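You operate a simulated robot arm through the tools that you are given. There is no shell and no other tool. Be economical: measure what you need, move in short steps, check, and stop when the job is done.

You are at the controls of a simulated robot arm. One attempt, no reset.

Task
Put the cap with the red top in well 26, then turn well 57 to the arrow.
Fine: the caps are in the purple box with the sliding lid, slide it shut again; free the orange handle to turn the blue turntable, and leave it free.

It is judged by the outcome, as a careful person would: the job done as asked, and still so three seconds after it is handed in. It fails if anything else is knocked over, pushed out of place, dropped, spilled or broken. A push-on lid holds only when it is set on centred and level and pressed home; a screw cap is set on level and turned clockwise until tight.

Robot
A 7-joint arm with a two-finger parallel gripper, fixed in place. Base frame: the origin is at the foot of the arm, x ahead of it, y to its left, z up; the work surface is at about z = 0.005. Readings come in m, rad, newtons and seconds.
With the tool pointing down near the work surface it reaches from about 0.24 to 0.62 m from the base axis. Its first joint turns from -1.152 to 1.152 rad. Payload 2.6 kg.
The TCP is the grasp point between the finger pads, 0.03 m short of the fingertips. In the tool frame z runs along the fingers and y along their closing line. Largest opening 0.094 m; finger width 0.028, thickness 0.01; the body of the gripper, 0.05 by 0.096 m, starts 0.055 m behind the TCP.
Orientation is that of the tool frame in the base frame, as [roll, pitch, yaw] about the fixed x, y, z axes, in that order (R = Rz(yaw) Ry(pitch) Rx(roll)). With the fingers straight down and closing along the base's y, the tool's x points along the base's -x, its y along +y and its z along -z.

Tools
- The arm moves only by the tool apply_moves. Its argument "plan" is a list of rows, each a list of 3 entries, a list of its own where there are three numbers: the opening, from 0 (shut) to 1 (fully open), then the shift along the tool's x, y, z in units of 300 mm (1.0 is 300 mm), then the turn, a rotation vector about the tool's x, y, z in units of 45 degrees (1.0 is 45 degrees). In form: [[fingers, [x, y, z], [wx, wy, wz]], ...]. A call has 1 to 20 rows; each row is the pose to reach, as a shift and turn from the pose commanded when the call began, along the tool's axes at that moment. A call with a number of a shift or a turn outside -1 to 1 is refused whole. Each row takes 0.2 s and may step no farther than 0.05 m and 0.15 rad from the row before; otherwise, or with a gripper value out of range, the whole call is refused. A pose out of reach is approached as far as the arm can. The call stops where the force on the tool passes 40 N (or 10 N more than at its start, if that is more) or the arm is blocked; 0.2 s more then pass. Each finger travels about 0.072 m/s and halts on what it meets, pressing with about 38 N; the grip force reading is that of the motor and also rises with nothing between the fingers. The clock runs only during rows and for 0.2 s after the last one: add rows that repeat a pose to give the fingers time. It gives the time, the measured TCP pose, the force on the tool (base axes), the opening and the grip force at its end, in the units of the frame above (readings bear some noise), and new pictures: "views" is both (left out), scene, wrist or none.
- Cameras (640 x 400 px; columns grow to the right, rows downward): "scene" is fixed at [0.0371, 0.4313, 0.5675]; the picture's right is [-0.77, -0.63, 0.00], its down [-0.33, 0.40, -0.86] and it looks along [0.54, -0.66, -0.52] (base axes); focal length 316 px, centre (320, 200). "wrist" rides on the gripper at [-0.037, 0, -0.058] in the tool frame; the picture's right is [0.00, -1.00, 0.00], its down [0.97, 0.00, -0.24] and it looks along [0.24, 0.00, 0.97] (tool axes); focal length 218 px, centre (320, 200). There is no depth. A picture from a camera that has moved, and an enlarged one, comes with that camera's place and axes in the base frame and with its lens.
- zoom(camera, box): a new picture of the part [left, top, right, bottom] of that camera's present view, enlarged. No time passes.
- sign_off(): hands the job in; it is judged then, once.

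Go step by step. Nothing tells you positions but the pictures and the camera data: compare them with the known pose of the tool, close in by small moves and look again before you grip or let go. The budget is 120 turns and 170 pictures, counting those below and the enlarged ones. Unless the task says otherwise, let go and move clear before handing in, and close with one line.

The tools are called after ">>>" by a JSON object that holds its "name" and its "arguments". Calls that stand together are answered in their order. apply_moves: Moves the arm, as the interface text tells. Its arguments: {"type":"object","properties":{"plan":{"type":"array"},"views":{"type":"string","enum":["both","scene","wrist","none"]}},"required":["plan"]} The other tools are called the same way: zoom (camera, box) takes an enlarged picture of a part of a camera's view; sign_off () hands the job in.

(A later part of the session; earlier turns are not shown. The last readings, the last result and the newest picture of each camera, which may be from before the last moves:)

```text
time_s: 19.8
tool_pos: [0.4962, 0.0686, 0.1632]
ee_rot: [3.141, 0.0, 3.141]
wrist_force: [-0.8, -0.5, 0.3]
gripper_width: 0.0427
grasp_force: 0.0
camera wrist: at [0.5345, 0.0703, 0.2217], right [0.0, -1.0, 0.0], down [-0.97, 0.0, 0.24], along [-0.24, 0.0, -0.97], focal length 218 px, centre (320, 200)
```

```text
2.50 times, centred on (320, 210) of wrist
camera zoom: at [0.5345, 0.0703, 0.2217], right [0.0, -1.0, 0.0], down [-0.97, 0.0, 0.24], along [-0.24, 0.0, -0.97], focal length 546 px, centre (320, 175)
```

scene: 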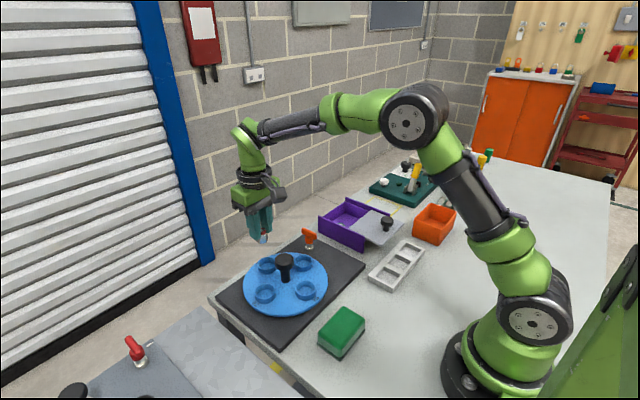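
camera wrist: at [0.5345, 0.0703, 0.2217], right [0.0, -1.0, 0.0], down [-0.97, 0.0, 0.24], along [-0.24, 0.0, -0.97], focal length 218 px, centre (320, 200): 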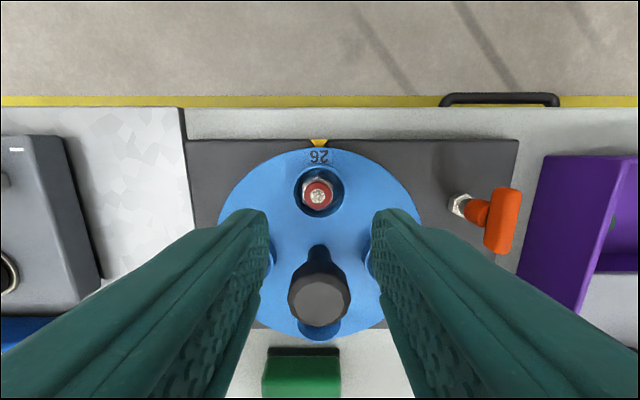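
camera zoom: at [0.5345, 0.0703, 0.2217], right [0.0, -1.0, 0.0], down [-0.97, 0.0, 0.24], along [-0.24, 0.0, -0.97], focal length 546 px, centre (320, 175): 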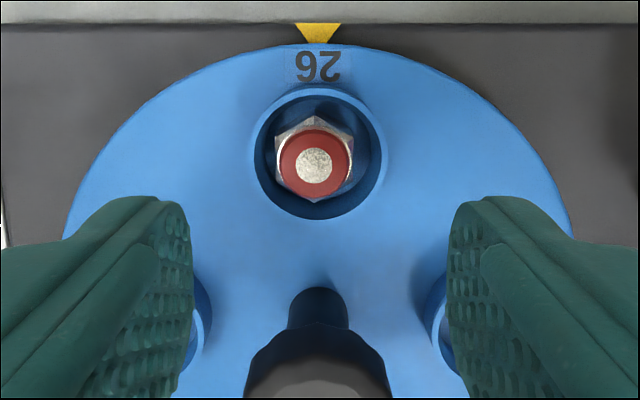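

The red cap stands upright in well 26. Next the orange handle: a T-bar along x at about (0.481, -0.0635), top z≈0.072. I'll move above it.

>>> {"name": "apply_moves", "arguments": {"plan": [[0.45, [0.017, -0.15, 0], [0, 0, 0]], [0.45, [0.034, -0.3, 0], [0, 0, 0]], [0.45, [0.05, -0.447, 0.03], [0, 0, 0]], [0.45, [0.05, -0.447, 0.1], [0, 0, 0]], [0.45, [0.05, -0.447, 0.1], [0, 0, 0]]], "views": "wrist"}}

>>> {"name": "zoom", "arguments": {"camera": "scene", "box": [270, 200, 350, 260]}}

```text
time_s: 21.0
tool_pos: [0.4815, -0.064, 0.1317]
ee_rot: [3.141, 0.003, 3.141]
wrist_force: [0.3, 0.7, -0.1]
gripper_width: 0.0423
grasp_force: 0.0
camera wrist: at [0.52, -0.0631, 0.1913], right [0.0, -1.0, 0.0], down [-0.97, 0.0, 0.24], along [-0.24, 0.0, -0.97], focal length 218 px, centre (320, 200)
```

wrist: 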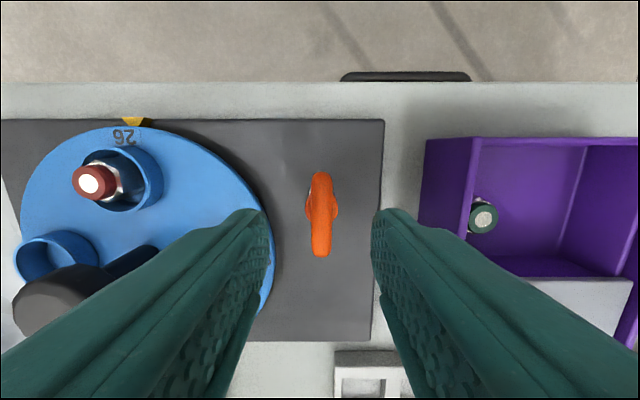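

```text
6.67 times, centred on (310, 230) of scene
camera zoom: at [0.0371, 0.4313, 0.5675], right [-0.77, -0.63, 0.0], down [-0.33, 0.4, -0.86], along [0.54, -0.66, -0.52], focal length 2105 px, centre (387, 0)
```

zoom: 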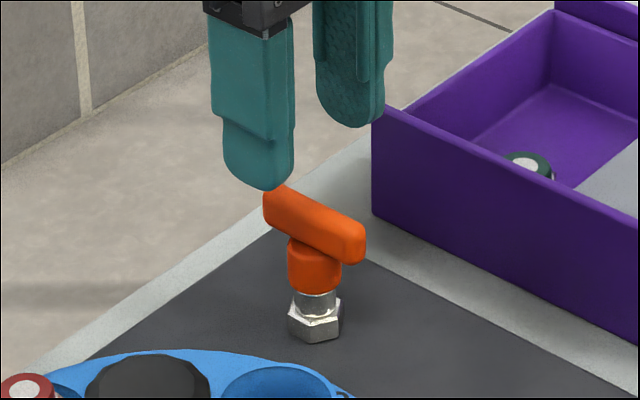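

Well centred over the bar. Descend and grip it.

>>> {"name": "apply_moves", "arguments": {"plan": [[0.45, [0, 0, 0.07], [0, 0, 0]], [0.45, [0, 0, 0.139], [0, 0, 0]], [0.1, [0, 0, 0.139], [0, 0, 0]], [0.0, [0, 0, 0.139], [0, 0, 0]], [0.0, [0, 0, 0.139], [0, 0, 0]]], "views": "wrist"}}

>>> {"name": "zoom", "arguments": {"camera": "scene", "box": [270, 200, 350, 260]}}

```text
time_s: 22.2
tool_pos: [0.4832, -0.0661, 0.091]
ee_rot: [-3.14, 0.002, 3.14]
wrist_force: [-2.7, -6.9, -3.6]
gripper_width: 0.0118
grasp_force: 45.2
camera wrist: at [0.5199, -0.0639, 0.1495], right [0.0, -1.0, 0.0], down [-0.97, 0.0, 0.24], along [-0.24, 0.0, -0.97], focal length 218 px, centre (320, 200)
```

wrist: 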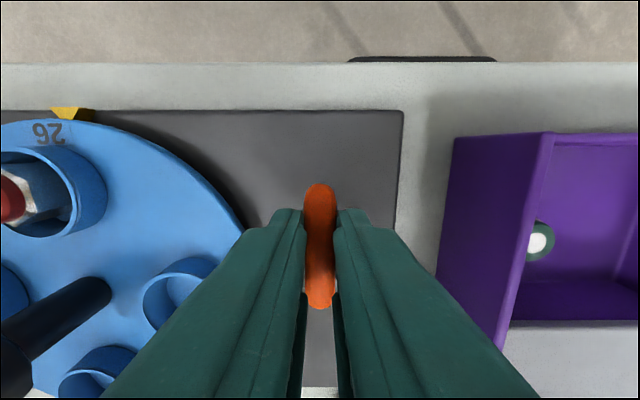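

```text
6.67 times, centred on (310, 230) of scene
camera zoom: at [0.0371, 0.4313, 0.5675], right [-0.77, -0.63, 0.0], down [-0.33, 0.4, -0.86], along [0.54, -0.66, -0.52], focal length 2105 px, centre (387, 0)
```

zoom: 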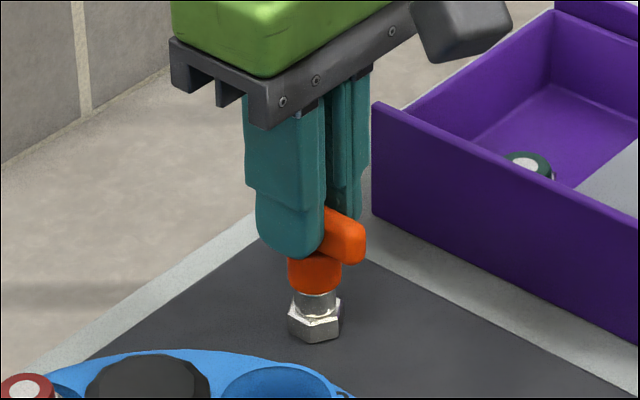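

The bar is gripped. I'll pull up gently to see whether it is a spring plunger.

>>> {"name": "apply_moves", "arguments": {"plan": [[0, [0, 0, -0.007], [0, 0, 0]], [0, [0, 0, -0.014], [0, 0, 0]], [0, [0, 0, -0.021], [0, 0, 0]], [0, [0, 0, -0.028], [0, 0, 0]]], "views": "none"}}

>>> {"name": "zoom", "arguments": {"camera": "scene", "box": [270, 200, 350, 260]}}

```text
time_s: 22.8
tool_pos: [0.4832, -0.064, 0.0904]
ee_rot: [-3.139, -0.001, 3.141]
wrist_force: [5.0, -0.8, -2.5]
gripper_width: 0.0116
grasp_force: 45.1
stopped in row 2: the force on the tool passed its limit (the readings are from after the stop); the commanded pose is now the measured one
```

```text
6.67 times, centred on (310, 230) of scene
camera zoom: at [0.0371, 0.4313, 0.5675], right [-0.77, -0.63, 0.0], down [-0.33, 0.4, -0.86], along [0.54, -0.66, -0.52], focal length 2105 px, centre (387, 0)
```

zoom: 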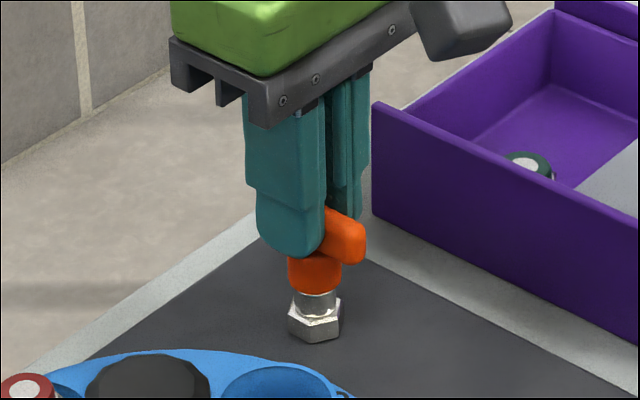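

It doesn't lift, so it isn't a pull plunger; I'll try turning it counter-clockwise (loosening) a little.

>>> {"name": "apply_moves", "arguments": {"plan": [[0, [0, 0, 0], [0, 0, -0.12]], [0, [0, 0, 0], [0, 0, -0.24]], [0, [0, 0, 0], [0, 0, -0.36]], [0, [0, 0, 0], [0, 0, -0.36]]], "views": "wrist"}}

>>> {"name": "zoom", "arguments": {"camera": "scene", "box": [270, 200, 350, 260]}}

```text
time_s: 23.8
tool_pos: [0.482, -0.0635, 0.0905]
ee_rot: [-3.141, -0.005, -2.86]
wrist_force: [0.4, -1.7, -3.0]
gripper_width: 0.0203
grasp_force: 44.4
camera wrist: at [0.5181, -0.0535, 0.1497], right [0.28, -0.96, 0.0], down [-0.93, -0.27, 0.24], along [-0.23, -0.07, -0.97], focal length 218 px, centre (320, 200)
```

wrist: 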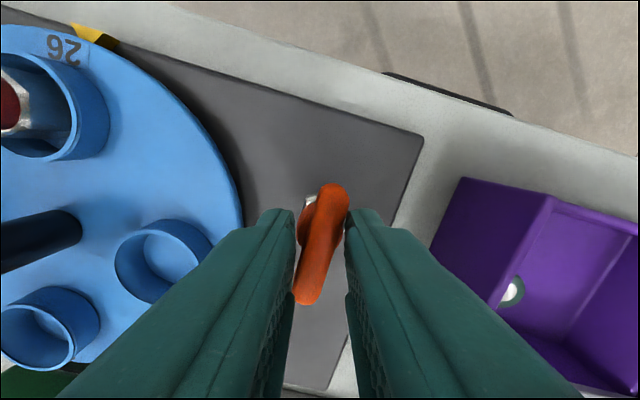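

```text
6.67 times, centred on (310, 230) of scene
camera zoom: at [0.0371, 0.4313, 0.5675], right [-0.77, -0.63, 0.0], down [-0.33, 0.4, -0.86], along [0.54, -0.66, -0.52], focal length 2105 px, centre (387, 0)
```

zoom: 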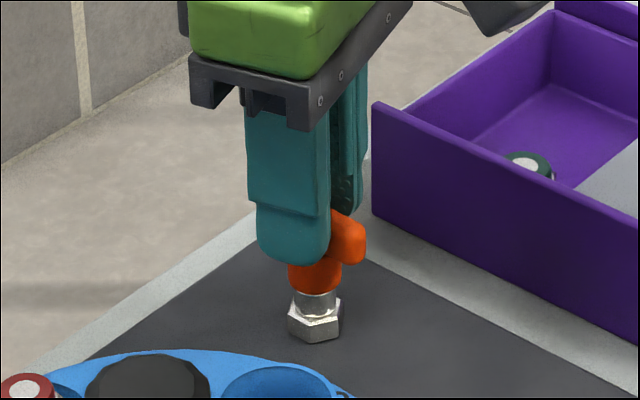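

The bar didn't turn that way (the fingers were spread instead). Go back and try clockwise.

>>> {"name": "apply_moves", "arguments": {"plan": [[0, [0, 0, 0], [0, 0, 0.12]], [0, [0, 0, 0], [0, 0, 0.24]], [0, [0, 0, 0], [0, 0, 0.36]], [0, [0, 0, 0], [0, 0, 0.48]], [0, [0, 0, 0], [0, 0, 0.6]], [0, [0, 0, 0], [0, 0, 0.72]], [0, [0, 0, 0], [0, 0, 0.72]]], "views": "wrist"}}

>>> {"name": "zoom", "arguments": {"camera": "scene", "box": [270, 200, 350, 260]}}

```text
time_s: 25.4
tool_pos: [0.4823, -0.0649, 0.0912]
ee_rot: [-3.14, 0.0, 2.857]
wrist_force: [-0.7, -7.8, 1.4]
gripper_width: 0.0117
grasp_force: 44.7
camera wrist: at [0.5184, -0.0747, 0.1501], right [-0.28, -0.96, 0.0], down [-0.93, 0.27, 0.24], along [-0.23, 0.06, -0.97], focal length 218 px, centre (320, 200)
```

wrist: 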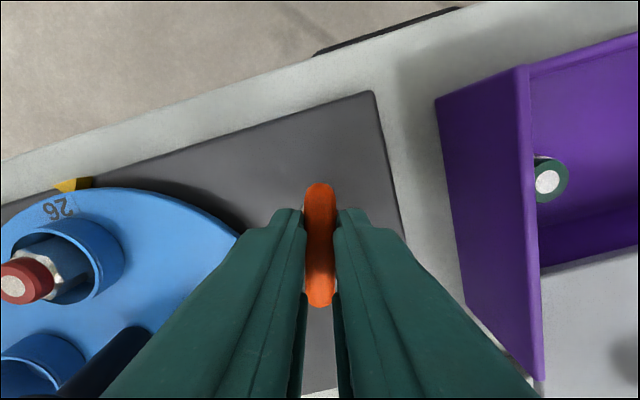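

```text
6.67 times, centred on (310, 230) of scene
camera zoom: at [0.0371, 0.4313, 0.5675], right [-0.77, -0.63, 0.0], down [-0.33, 0.4, -0.86], along [0.54, -0.66, -0.52], focal length 2105 px, centre (387, 0)
```

zoom: 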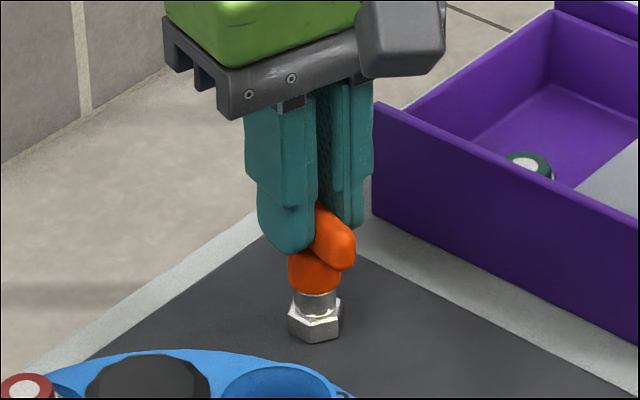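

It turns clockwise. Continue towards a quarter turn.

>>> {"name": "apply_moves", "arguments": {"plan": [[0, [0, 0, 0], [0, 0, 0.14]], [0, [0, 0, 0], [0, 0, 0.28]], [0, [0, 0, 0], [0, 0, 0.42]], [0, [0, 0, 0], [0, 0, 0.56]], [0, [0, 0, 0], [0, 0, 0.7]], [0, [0, 0, 0], [0, 0, 0.84]], [0, [0, 0, 0], [0, 0, 0.84]]], "views": "wrist"}}

>>> {"name": "zoom", "arguments": {"camera": "scene", "box": [270, 200, 350, 260]}}

```text
time_s: 27.0
tool_pos: [0.4819, -0.0666, 0.0925]
ee_rot: [-3.134, -0.001, 2.195]
wrist_force: [-25.6, -15.0, 18.2]
gripper_width: 0.0118
grasp_force: 44.8
camera wrist: at [0.504, -0.0954, 0.1501], right [-0.81, -0.58, 0.01], down [-0.57, 0.79, 0.24], along [-0.15, 0.19, -0.97], focal length 218 px, centre (320, 200)
```

wrist: 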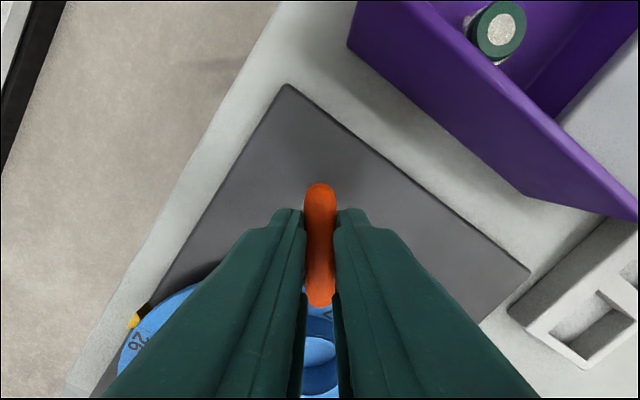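

```text
6.67 times, centred on (310, 230) of scene
camera zoom: at [0.037, 0.4313, 0.5675], right [-0.77, -0.63, 0.0], down [-0.33, 0.4, -0.86], along [0.54, -0.66, -0.52], focal length 2105 px, centre (387, 0)
```

zoom: 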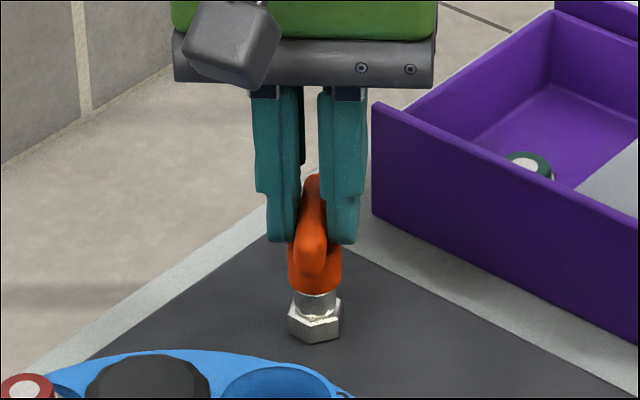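

Side load builds from a slight off-centre grip; I'll release, let the arm relax and check the position of the handle.

>>> {"name": "apply_moves", "arguments": {"plan": [[0.3, [0, 0, 0], [0, 0, 0.84]], [0.3, [0, 0, 0], [0, 0, 0.84]]], "views": "none"}}

```text
refused: row 1 steps farther than a row can; nothing moved
```

>>> {"name": "apply_moves", "arguments": {"plan": [[0.3, [0, 0, 0], [0, 0, 0]], [0.3, [0, 0, 0], [0, 0, 0]]], "views": "wrist"}}

>>> {"name": "zoom", "arguments": {"camera": "wrist", "box": [240, 150, 400, 330]}}

>>> {"name": "zoom", "arguments": {"camera": "scene", "box": [270, 200, 350, 260]}}

```text
time_s: 27.6
tool_pos: [0.4824, -0.0633, 0.0906]
ee_rot: [-3.139, 0.001, 2.202]
wrist_force: [0.9, 0.4, -0.6]
gripper_width: 0.0282
grasp_force: 0.2
camera wrist: at [0.5054, -0.0927, 0.1498], right [-0.81, -0.59, 0.0], down [-0.57, 0.78, 0.24], along [-0.14, 0.19, -0.97], focal length 218 px, centre (320, 200)
```

wrist: 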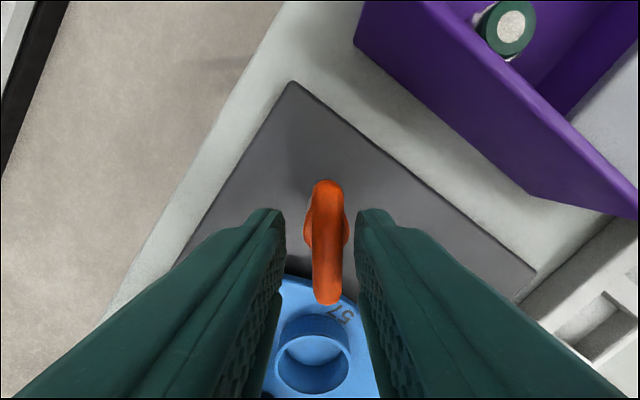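

```text
2.22 times, centred on (320, 240) of wrist
camera zoom: at [0.5054, -0.0927, 0.1498], right [-0.81, -0.59, 0.0], down [-0.57, 0.78, 0.24], along [-0.14, 0.19, -0.97], focal length 485 px, centre (320, 111)
```

zoom: 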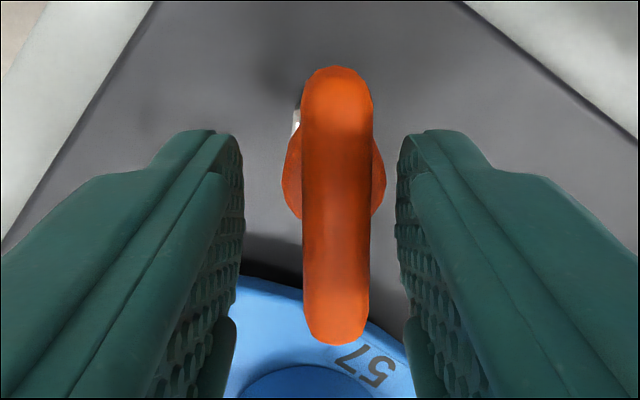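

```text
6.67 times, centred on (310, 230) of scene
camera zoom: at [0.0371, 0.4313, 0.5675], right [-0.77, -0.63, 0.0], down [-0.33, 0.4, -0.86], along [0.54, -0.66, -0.52], focal length 2105 px, centre (387, 0)
```

zoom: 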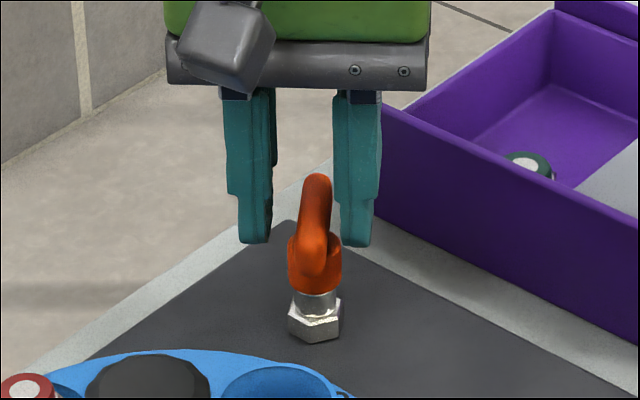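

The handle holds where left, about 2.4 mm off to tool -y. Shift, regrip, and continue turning clockwise.

>>> {"name": "apply_moves", "arguments": {"plan": [[0.3, [0, -0.008, 0], [0, 0, 0]], [0.0, [0, -0.008, 0], [0, 0, 0]], [0.0, [0, -0.008, 0], [0, 0, 0]], [0.0, [0, -0.008, 0], [0, 0, 0.14]], [0.0, [0, -0.008, 0], [0, 0, 0.28]], [0.0, [0, -0.008, 0], [0, 0, 0.42]], [0.0, [0, -0.008, 0], [0, 0, 0.42]]], "views": "wrist"}}

>>> {"name": "zoom", "arguments": {"camera": "scene", "box": [270, 200, 350, 260]}}

```text
time_s: 29.2
tool_pos: [0.4814, -0.0654, 0.0907]
ee_rot: [-3.138, 0.0, 1.868]
wrist_force: [0.1, 5.3, 4.2]
gripper_width: 0.0119
grasp_force: 44.5
camera wrist: at [0.4921, -0.1004, 0.1502], right [-0.96, -0.29, 0.0], down [-0.28, 0.93, 0.24], along [-0.07, 0.23, -0.97], focal length 218 px, centre (320, 200)
```

wrist: 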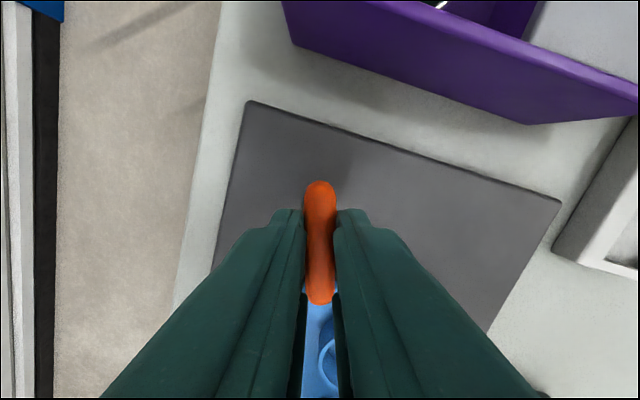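

```text
6.67 times, centred on (310, 230) of scene
camera zoom: at [0.037, 0.4313, 0.5675], right [-0.77, -0.63, 0.0], down [-0.33, 0.4, -0.86], along [0.54, -0.66, -0.52], focal length 2105 px, centre (387, 0)
```

zoom: 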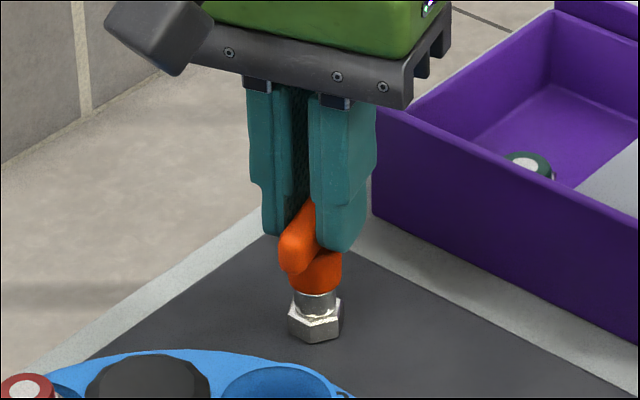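

Good, forces are low. Continue the last ~17° to a quarter turn.

>>> {"name": "apply_moves", "arguments": {"plan": [[0.0, [0, 0, 0], [0, 0, 0.13]], [0.0, [0, 0, 0], [0, 0, 0.26]], [0.0, [0, 0, 0], [0, 0, 0.38]], [0.0, [0, 0, 0], [0, 0, 0.45]], [0.0, [0, 0, 0], [0, 0, 0.45]]], "views": "wrist"}}

>>> {"name": "zoom", "arguments": {"camera": "scene", "box": [270, 200, 350, 260]}}

```text
time_s: 30.4
tool_pos: [0.4805, -0.0681, 0.0911]
ee_rot: [-3.138, 0.003, 1.519]
wrist_force: [-7.0, 1.9, 4.4]
gripper_width: 0.0131
grasp_force: 45.2
camera wrist: at [0.4791, -0.1021, 0.1503], right [-1.0, 0.05, 0.0], down [0.05, 0.97, 0.24], along [0.01, 0.24, -0.97], focal length 218 px, centre (320, 200)
```

wrist: 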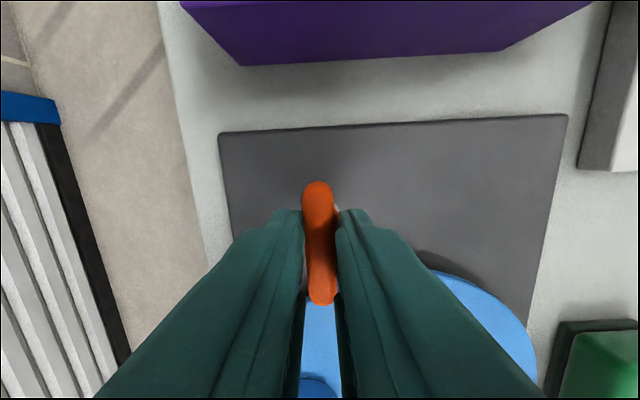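

```text
6.67 times, centred on (310, 230) of scene
camera zoom: at [0.037, 0.4313, 0.5675], right [-0.77, -0.63, 0.0], down [-0.33, 0.4, -0.86], along [0.54, -0.66, -0.52], focal length 2105 px, centre (387, 0)
```

zoom: 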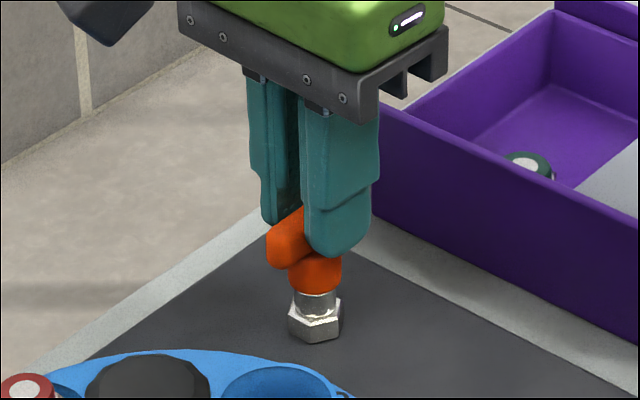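

The bar has stopped at a quarter turn (aligned with y). I'll check whether it now lifts, with a small pull.

>>> {"name": "apply_moves", "arguments": {"plan": [[0.0, [0, 0, 0], [0, 0, -0.06]], [0.0, [0, 0, -0.004], [0, 0, -0.06]], [0.0, [0, 0, -0.008], [0, 0, -0.06]]], "views": "none"}}

```text
time_s: 31.2
tool_pos: [0.4799, -0.0646, 0.0922]
ee_rot: [-3.136, 0.001, 1.565]
wrist_force: [5.0, -3.1, -23.3]
gripper_width: 0.0116
grasp_force: 44.8
```

It is not liftable; the quarter turn is its free position. Release, rise, and go above the turntable knob at about (0.436, 0.071).

>>> {"name": "apply_moves", "arguments": {"plan": [[0.3, [0, 0, 0], [0, 0, 0]], [0.3, [0, 0, 0], [0, 0, 0]], [0.4, [0, 0, -0.1], [0, 0, 0]], [0.6, [0, 0, -0.22], [0, 0, 0]], [0.6, [0.13, -0.04, -0.25], [0, 0, 0]], [0.6, [0.26, -0.09, -0.25], [0, 0, 0]], [0.6, [0.39, -0.13, -0.25], [0, 0, 0]], [0.6, [0.452, -0.147, -0.25], [0, 0, 0]], [0.6, [0.452, -0.147, -0.25], [0, 0, 0]]], "views": "both"}}

>>> {"name": "zoom", "arguments": {"camera": "scene", "box": [230, 200, 370, 310]}}

```text
time_s: 33.2
tool_pos: [0.4383, 0.07, 0.1683]
ee_rot: [-3.141, 0.001, 1.563]
wrist_force: [0.2, 0.0, 0.9]
gripper_width: 0.0565
grasp_force: 0.1
camera wrist: at [0.4382, 0.0343, 0.2274], right [-1.0, 0.01, 0.0], down [0.01, 0.97, 0.24], along [0.0, 0.24, -0.97], focal length 218 px, centre (320, 200)
```

scene: 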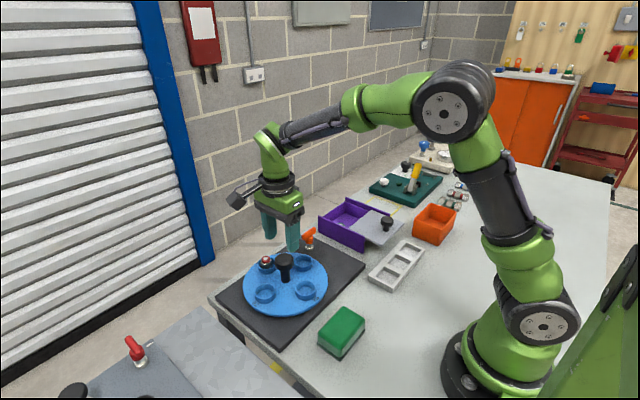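
wrist: 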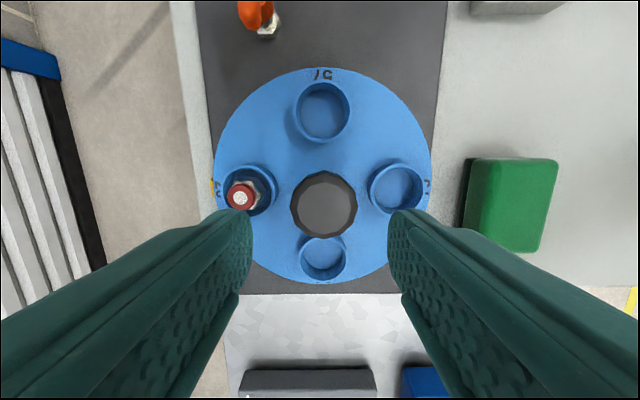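

```text
3.64 times, centred on (300, 255) of scene
camera zoom: at [0.0371, 0.4313, 0.5675], right [-0.77, -0.63, 0.0], down [-0.33, 0.4, -0.86], along [0.54, -0.66, -0.52], focal length 1148 px, centre (393, 0)
```

zoom: 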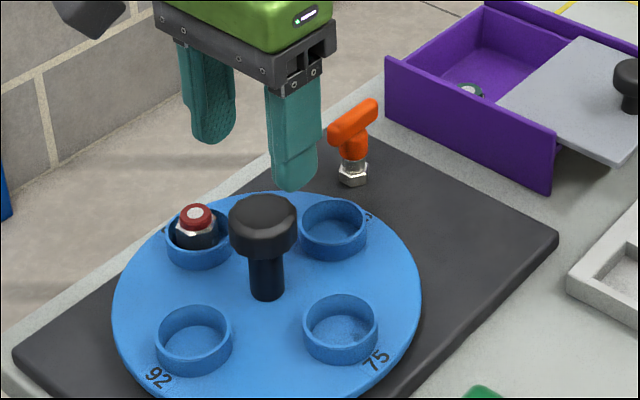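

The knob is at about (0.436, 0.070), 42 mm wide. Align and descend, keeping tips above the well rims.

>>> {"name": "apply_moves", "arguments": {"plan": [[0.6, [0, -0.008, 0.08], [0, 0, 0]], [0.6, [0, -0.008, 0.16], [0, 0, 0]], [0.6, [0, -0.008, 0.244], [0, 0, 0]], [0.6, [0, -0.008, 0.244], [0, 0, 0]]], "views": "wrist"}}

>>> {"name": "zoom", "arguments": {"camera": "scene", "box": [230, 200, 370, 310]}}

```text
time_s: 34.2
tool_pos: [0.4373, 0.0699, 0.0959]
ee_rot: [-3.141, 0.002, 1.564]
wrist_force: [-0.5, -0.4, 0.5]
gripper_width: 0.0562
grasp_force: 0.1
camera wrist: at [0.4357, 0.0338, 0.1543], right [-1.0, 0.01, 0.0], down [0.01, 0.97, 0.24], along [0.0, 0.24, -0.97], focal length 218 px, centre (320, 200)
```

wrist: 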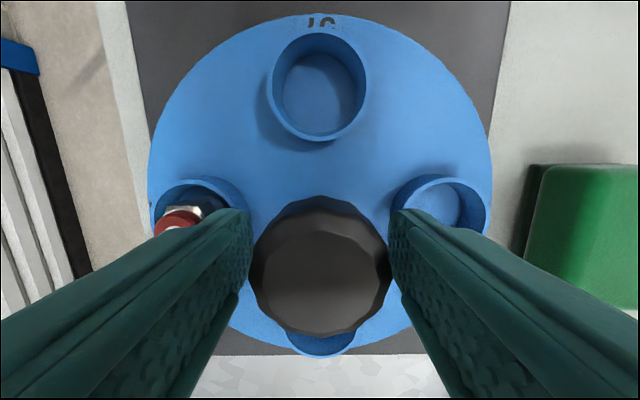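

```text
3.64 times, centred on (300, 255) of scene
camera zoom: at [0.0371, 0.4313, 0.5675], right [-0.77, -0.63, 0.0], down [-0.33, 0.4, -0.86], along [0.54, -0.66, -0.52], focal length 1148 px, centre (393, 0)
```

zoom: 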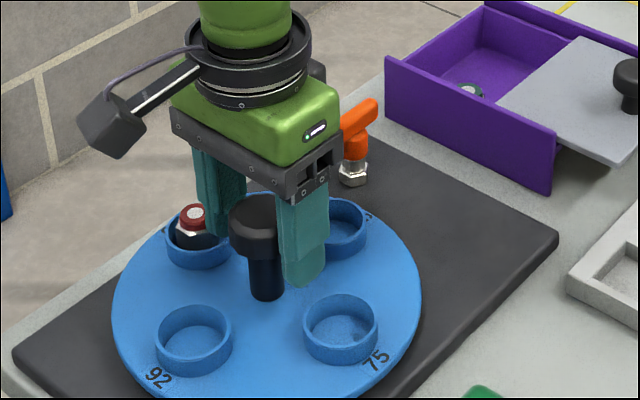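

Grip the knob and start turning counter-clockwise (57 from -y towards the arrow at +x), first 20° as a test.

>>> {"name": "apply_moves", "arguments": {"plan": [[0.1, [0, -0.008, 0], [0, 0, 0]], [0.1, [0, -0.008, 0], [0, 0, 0]], [0.1, [0, -0.008, 0], [0, 0, 0]], [0.1, [0, 0, 0], [0, 0, -0.1]], [0.1, [0, 0, 0], [0, 0, -0.2]], [0.1, [0, 0, 0], [0, 0, -0.3]], [0.1, [0, 0, 0], [0, 0, -0.4]], [0.1, [0, 0, 0], [0, 0, -0.45]]], "views": "wrist"}}

>>> {"name": "zoom", "arguments": {"camera": "scene", "box": [230, 200, 370, 310]}}

```text
time_s: 35.0
tool_pos: [0.4346, 0.0704, 0.0966]
ee_rot: [3.137, 0.002, 1.567]
wrist_force: [4.1, -0.9, -2.9]
gripper_width: 0.0415
grasp_force: 44.7
stopped in row 3: the force on the tool passed its limit (the readings are from after the stop); the commanded pose is now the measured one
camera wrist: at [0.4351, 0.0337, 0.1546], right [-1.0, 0.0, -0.01], down [0.0, 0.97, 0.24], along [0.01, 0.24, -0.97], focal length 218 px, centre (320, 200)
```

wrist: 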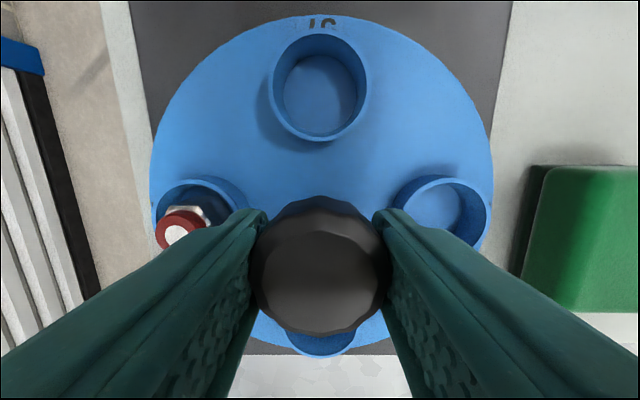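

```text
3.64 times, centred on (300, 255) of scene
camera zoom: at [0.0371, 0.4313, 0.5675], right [-0.77, -0.63, 0.0], down [-0.33, 0.4, -0.86], along [0.54, -0.66, -0.52], focal length 1148 px, centre (393, 0)
```

zoom: 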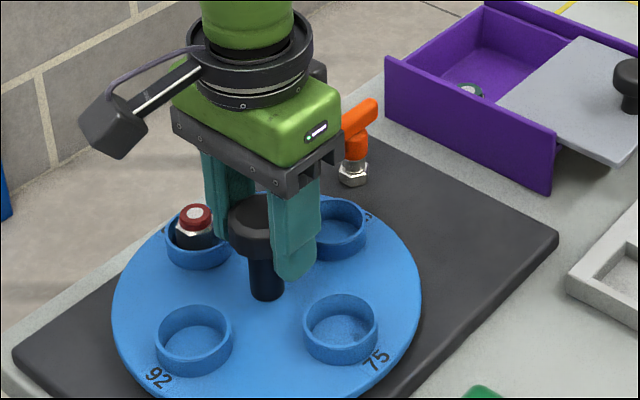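

Gripped (my repeated shift tripped the limit; the load is now relaxed). Now turn.

>>> {"name": "apply_moves", "arguments": {"plan": [[0.1, [0, 0, 0], [0, 0, -0.1]], [0.1, [0, 0, 0], [0, 0, -0.2]], [0.1, [0, 0, 0], [0, 0, -0.3]], [0.1, [0, 0, 0], [0, 0, -0.4]], [0.1, [0, 0, 0], [0, 0, -0.45]]], "views": "wrist"}}

>>> {"name": "zoom", "arguments": {"camera": "scene", "box": [230, 200, 370, 310]}}

```text
time_s: 36.2
tool_pos: [0.4343, 0.0697, 0.0956]
ee_rot: [3.138, 0.007, 1.922]
wrist_force: [5.9, 0.2, -4.0]
gripper_width: 0.0414
grasp_force: 45.3
camera wrist: at [0.4481, 0.036, 0.1547], right [-0.94, -0.34, 0.0], down [-0.34, 0.91, 0.24], along [-0.08, 0.22, -0.97], focal length 218 px, centre (320, 200)
```

wrist: 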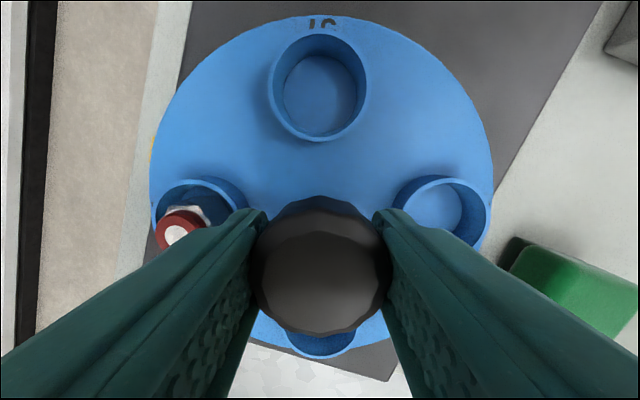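

```text
3.64 times, centred on (300, 255) of scene
camera zoom: at [0.0371, 0.4313, 0.5675], right [-0.77, -0.63, 0.0], down [-0.33, 0.4, -0.86], along [0.54, -0.66, -0.52], focal length 1148 px, centre (393, 0)
```

zoom: 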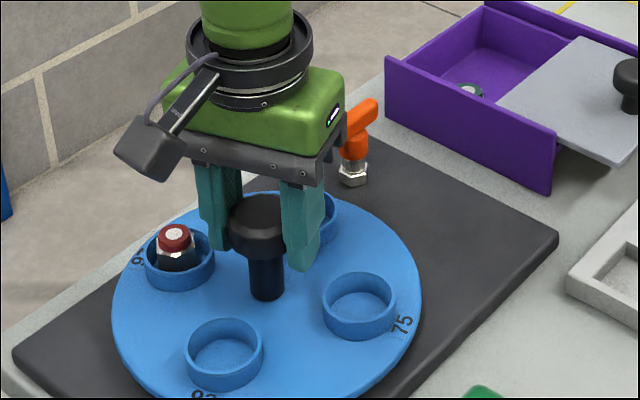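

The turntable follows and the cap rides along. Continue.

>>> {"name": "apply_moves", "arguments": {"plan": [[0.1, [0, 0, 0], [0, 0, -0.1]], [0.1, [0, 0, 0], [0, 0, -0.2]], [0.1, [0, 0, 0], [0, 0, -0.3]], [0.1, [0, 0, 0], [0, 0, -0.4]], [0.1, [0, 0, 0], [0, 0, -0.5]], [0.1, [0, 0, 0], [0, 0, -0.6]], [0.1, [0, 0, 0], [0, 0, -0.7]], [0.1, [0, 0, 0], [0, 0, -0.8]], [0.1, [0, 0, 0], [0, 0, -0.9]]], "views": "none"}}

>>> {"name": "apply_moves", "arguments": {"plan": [[0.1, [0, 0, 0], [0, 0, -0.1]], [0.1, [0, 0, 0], [0, 0, -0.2]], [0.1, [0, 0, 0], [0, 0, -0.3]], [0.1, [0, 0, 0], [0, 0, -0.4]], [0.1, [0, 0, 0], [0, 0, -0.5]], [0.1, [0, 0, 0], [0, 0, -0.58]], [0.1, [0, 0, 0], [0, 0, -0.645]], [0.1, [0, 0, 0], [0, 0, -0.645]]], "views": "wrist"}}

>>> {"name": "zoom", "arguments": {"camera": "scene", "box": [230, 200, 370, 310]}}

>>> {"name": "zoom", "arguments": {"camera": "wrist", "box": [260, 0, 380, 100]}}

```text
time_s: 38.2
tool_pos: [0.4345, 0.0689, 0.0976]
ee_rot: [3.141, 0.008, 2.629]
wrist_force: [19.0, 5.0, -12.9]
gripper_width: 0.0413
grasp_force: 44.7
```

```text
time_s: 40.0
tool_pos: [0.4352, 0.0707, 0.0959]
ee_rot: [3.141, 0.007, 3.139]
wrist_force: [19.5, 12.5, -14.1]
gripper_width: 0.0413
grasp_force: 44.9
camera wrist: at [0.4725, 0.071, 0.1549], right [0.0, -1.0, 0.0], down [-0.97, 0.0, 0.23], along [-0.23, 0.0, -0.97], focal length 218 px, centre (320, 200)
```

wrist: 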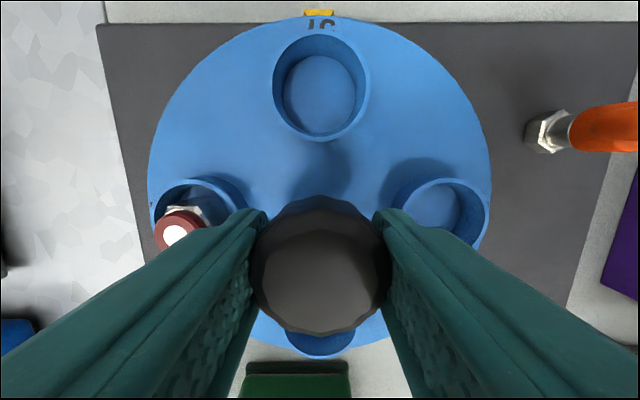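

```text
3.64 times, centred on (300, 255) of scene
camera zoom: at [0.0372, 0.4313, 0.5675], right [-0.77, -0.63, 0.0], down [-0.33, 0.4, -0.86], along [0.54, -0.66, -0.52], focal length 1148 px, centre (393, 0)
```

zoom: 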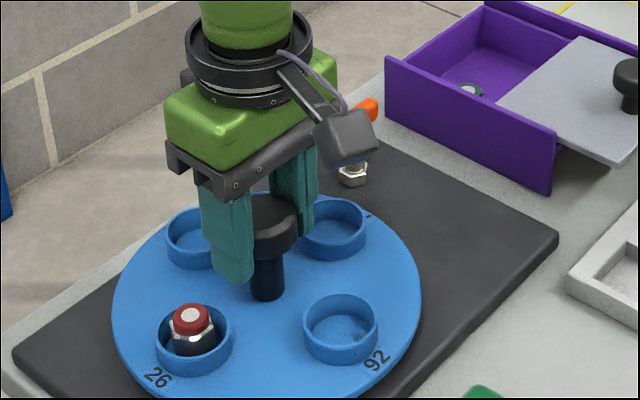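

```text
4.00 times, centred on (320, 50) of wrist
camera zoom: at [0.4725, 0.071, 0.1549], right [0.0, -1.0, 0.0], down [-0.97, 0.0, 0.23], along [-0.23, 0.0, -0.97], focal length 873 px, centre (320, 800)
```

zoom: 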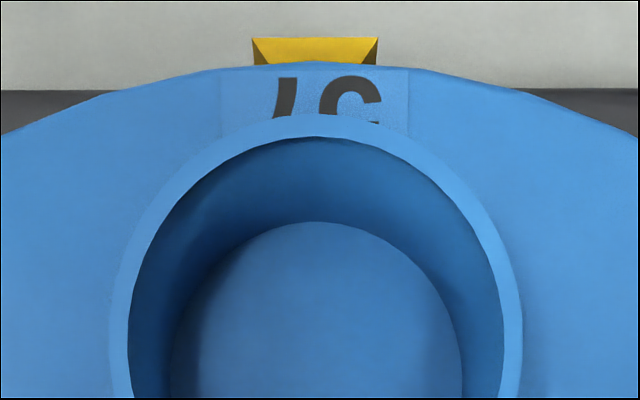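

57 is centred on the arrow. Release the knob and rise, then verify.

>>> {"name": "apply_moves", "arguments": {"plan": [[0.6, [0, 0, 0], [0, 0, 0]], [0.6, [0, 0, 0], [0, 0, 0]], [0.6, [0, 0, -0.1], [0, 0, 0]], [0.6, [0, 0, -0.25], [0, 0, 0]], [0.6, [0, 0, -0.4], [0, 0, 0]], [0.6, [0, 0, -0.4], [0, 0, 0]]], "views": "wrist"}}

>>> {"name": "zoom", "arguments": {"camera": "wrist", "box": [210, 60, 420, 230]}}

>>> {"name": "zoom", "arguments": {"camera": "scene", "box": [230, 200, 370, 310]}}

```text
time_s: 41.4
tool_pos: [0.4331, 0.0708, 0.2158]
ee_rot: [-3.137, 0.004, 3.136]
wrist_force: [0.0, 1.1, -0.4]
gripper_width: 0.0567
grasp_force: 0.1
camera wrist: at [0.4704, 0.0708, 0.2751], right [-0.01, -1.0, 0.0], down [-0.97, 0.01, 0.23], along [-0.23, 0.0, -0.97], focal length 218 px, centre (320, 200)
```

wrist: 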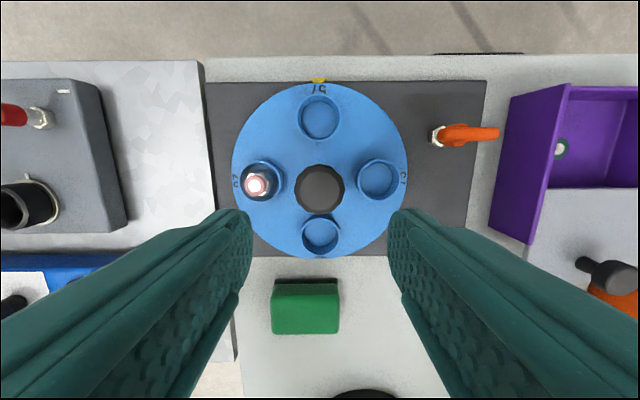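

```text
2.35 times, centred on (315, 145) of wrist
camera zoom: at [0.4704, 0.0708, 0.2751], right [-0.01, -1.0, 0.0], down [-0.97, 0.01, 0.23], along [-0.23, 0.0, -0.97], focal length 514 px, centre (332, 329)
```

zoom: 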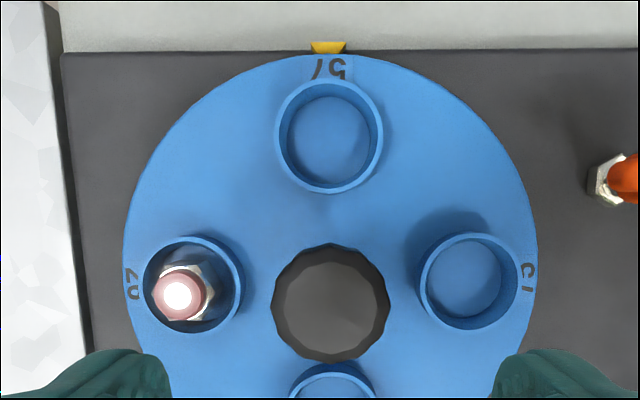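

```text
3.64 times, centred on (300, 255) of scene
camera zoom: at [0.0371, 0.4313, 0.5675], right [-0.77, -0.63, 0.0], down [-0.33, 0.4, -0.86], along [0.54, -0.66, -0.52], focal length 1148 px, centre (393, 0)
```

zoom: 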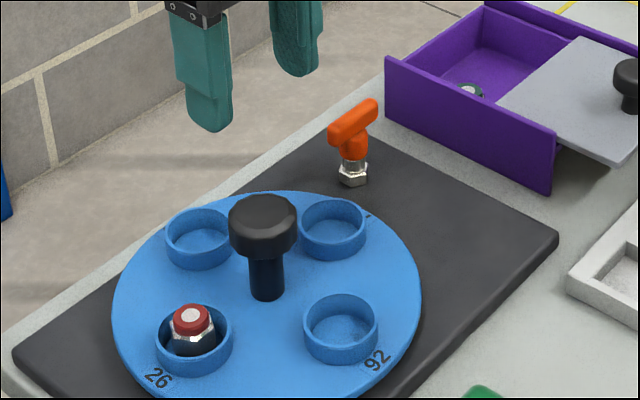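

57 is at the arrow, cap in 26 upright, orange handle in its free position. Now to shut the lid: move above its knob at about (0.3445, -0.224).

>>> {"name": "apply_moves", "arguments": {"plan": [[0.6, [0.04, -0.14, 0.0], [0, 0, 0]], [0.6, [0.08, -0.28, 0.0], [0, 0, 0]], [0.6, [0.12, -0.42, 0.0], [0, 0, 0]], [0.6, [0.16, -0.56, 0.0], [0, 0, 0]], [0.6, [0.21, -0.7, 0.03], [0, 0, 0]], [0.6, [0.25, -0.84, 0.1], [0, 0, 0]], [0.6, [0.29, -0.975, 0.15], [0, 0, 0]], [0.6, [0.295, -0.983, 0.2], [0, 0, 0]], [0.6, [0.295, -0.983, 0.2], [0, 0, 0]]], "views": "wrist"}}

```text
time_s: 43.4
tool_pos: [0.344, -0.2235, 0.1567]
ee_rot: [-3.139, 0.004, 3.135]
wrist_force: [-0.2, 0.5, -1.2]
gripper_width: 0.0564
grasp_force: 0.2
camera wrist: at [0.3812, -0.224, 0.2155], right [-0.01, -1.0, 0.0], down [-0.97, 0.01, 0.23], along [-0.23, 0.0, -0.97], focal length 218 px, centre (320, 200)
```

wrist: 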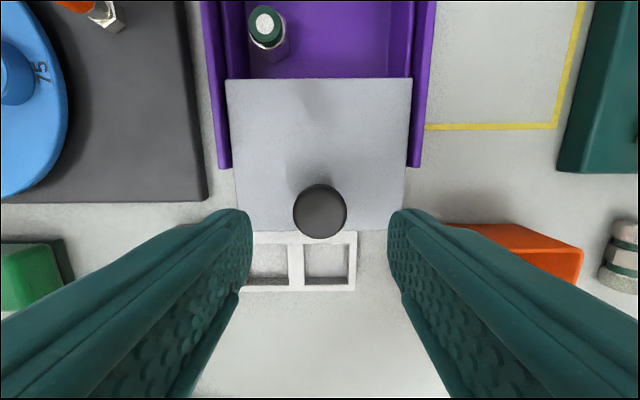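

Centred. Descend, grip, and slide most of the way shut.

>>> {"name": "apply_moves", "arguments": {"plan": [[0.6, [0, 0, 0.1], [0, 0, 0]], [0.6, [0, 0, 0.2], [0, 0, 0]], [0.6, [0, 0, 0.235], [0, 0, 0]], [0.2, [0, 0, 0.235], [0, 0, 0]], [0.2, [0, 0, 0.235], [0, 0, 0]], [0.2, [0, 0, 0.235], [0, 0, 0]], [0.2, [-0.03, 0, 0.235], [0, 0, 0]], [0.2, [-0.06, 0, 0.235], [0, 0, 0]], [0.2, [-0.09, 0, 0.235], [0, 0, 0]], [0.2, [-0.12, 0, 0.235], [0, 0, 0]], [0.2, [-0.15, 0, 0.235], [0, 0, 0]], [0.2, [-0.18, 0, 0.235], [0, 0, 0]]], "views": "wrist"}}

```text
time_s: 46.0
tool_pos: [0.3972, -0.2245, 0.0858]
ee_rot: [-3.139, 0.004, 3.132]
wrist_force: [-0.7, -2.9, -3.6]
gripper_width: 0.0334
grasp_force: 44.5
camera wrist: at [0.435, -0.2241, 0.1448], right [-0.01, -1.0, 0.0], down [-0.97, 0.01, 0.24], along [-0.24, 0.0, -0.97], focal length 218 px, centre (320, 200)
```

wrist: 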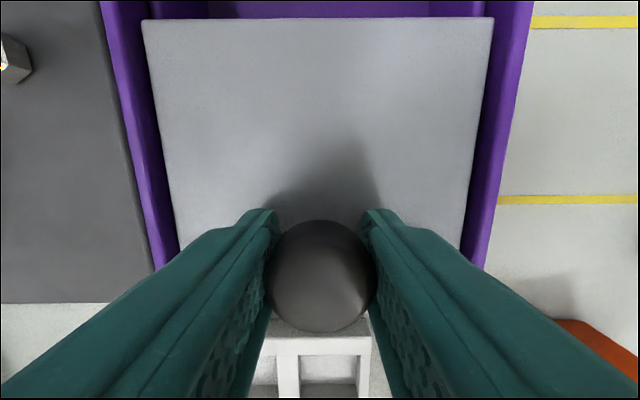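

Sliding freely. Finish closing until it meets its stop.

>>> {"name": "apply_moves", "arguments": {"plan": [[0.2, [-0.03, 0, 0], [0, 0, 0]], [0.2, [-0.06, 0, 0], [0, 0, 0]], [0.2, [-0.09, 0, 0], [0, 0, 0]], [0.2, [-0.12, 0, 0], [0, 0, 0]], [0.2, [-0.14, 0, 0], [0, 0, 0]], [0.2, [-0.15, 0, 0], [0, 0, 0]], [0.2, [-0.157, 0, 0], [0, 0, 0]]], "views": "wrist"}}

>>> {"name": "zoom", "arguments": {"camera": "scene", "box": [300, 180, 420, 255]}}

```text
time_s: 47.6
tool_pos: [0.4435, -0.2249, 0.086]
ee_rot: [3.141, -0.001, 3.129]
wrist_force: [-19.4, 5.2, -1.6]
gripper_width: 0.0334
grasp_force: 45.2
camera wrist: at [0.4811, -0.2244, 0.1447], right [-0.01, -1.0, 0.0], down [-0.97, 0.01, 0.24], along [-0.24, 0.0, -0.97], focal length 218 px, centre (320, 200)
```

wrist: 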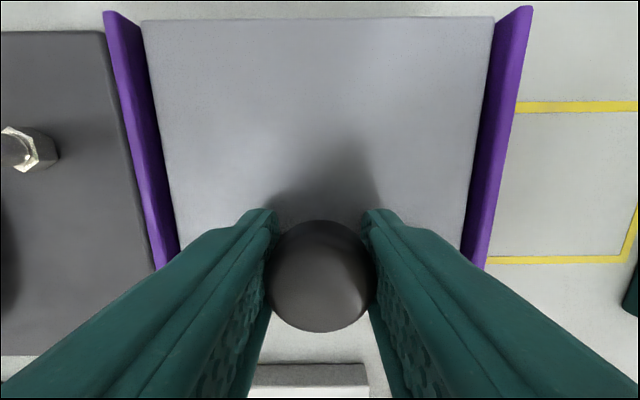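

```text
5.33 times, centred on (360, 218) of scene
camera zoom: at [0.0371, 0.4313, 0.5675], right [-0.77, -0.63, 0.0], down [-0.33, 0.4, -0.86], along [0.54, -0.66, -0.52], focal length 1684 px, centre (107, 107)
```

zoom: 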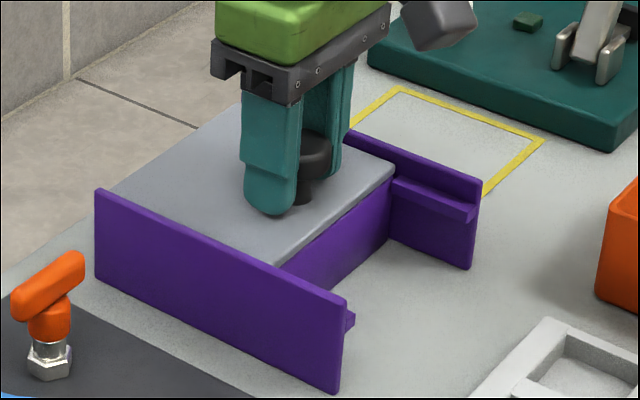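

It is shut against its stop (19 N), as at the start. Release, rise, and check everything.

>>> {"name": "apply_moves", "arguments": {"plan": [[0.2, [0.004, 0, 0], [0, 0, 0]], [0.65, [0.004, 0, 0], [0, 0, 0]], [0.65, [0.004, 0, 0], [0, 0, 0]], [0.65, [0.004, 0, -0.1], [0, 0, 0]], [0.65, [0.004, 0, -0.25], [0, 0, 0]], [0.65, [0.1, 0.1, -0.38], [0, 0, 0]], [0.65, [0.15, 0.2, -0.5], [0, 0, 0]], [0.65, [0.2, 0.3, -0.6], [0, 0, 0]], [0.65, [0.2, 0.3, -0.6], [0, 0, 0]]], "views": "both"}}

>>> {"name": "zoom", "arguments": {"camera": "scene", "box": [210, 180, 410, 320]}}

>>> {"name": "zoom", "arguments": {"camera": "wrist", "box": [140, 60, 460, 200]}}

```text
refused: row 6 steps farther than a row can; nothing moved
```

```text
2.86 times, centred on (310, 250) of scene
camera zoom: at [0.0371, 0.4313, 0.5675], right [-0.77, -0.63, 0.0], down [-0.33, 0.4, -0.86], along [0.54, -0.66, -0.52], focal length 902 px, centre (349, 57)
```

zoom: 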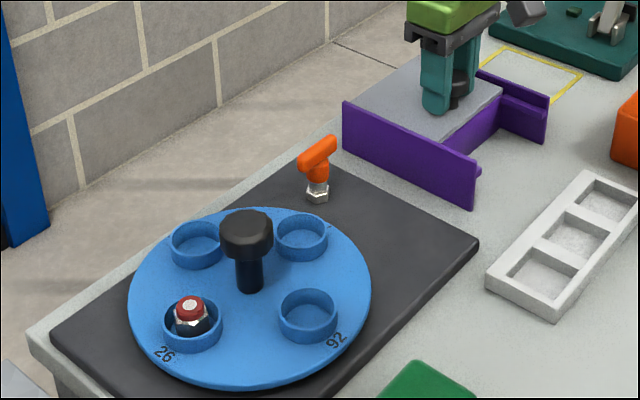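

```text
2.00 times, centred on (300, 130) of wrist
camera zoom: at [0.4811, -0.2244, 0.1447], right [-0.01, -1.0, 0.0], down [-0.97, 0.01, 0.24], along [-0.24, 0.0, -0.97], focal length 436 px, centre (360, 340)
```

zoom: 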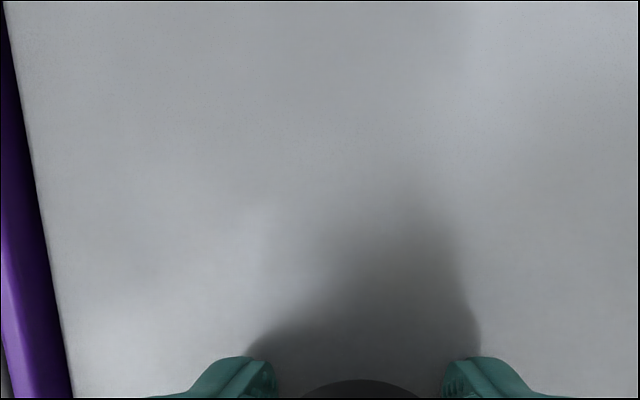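

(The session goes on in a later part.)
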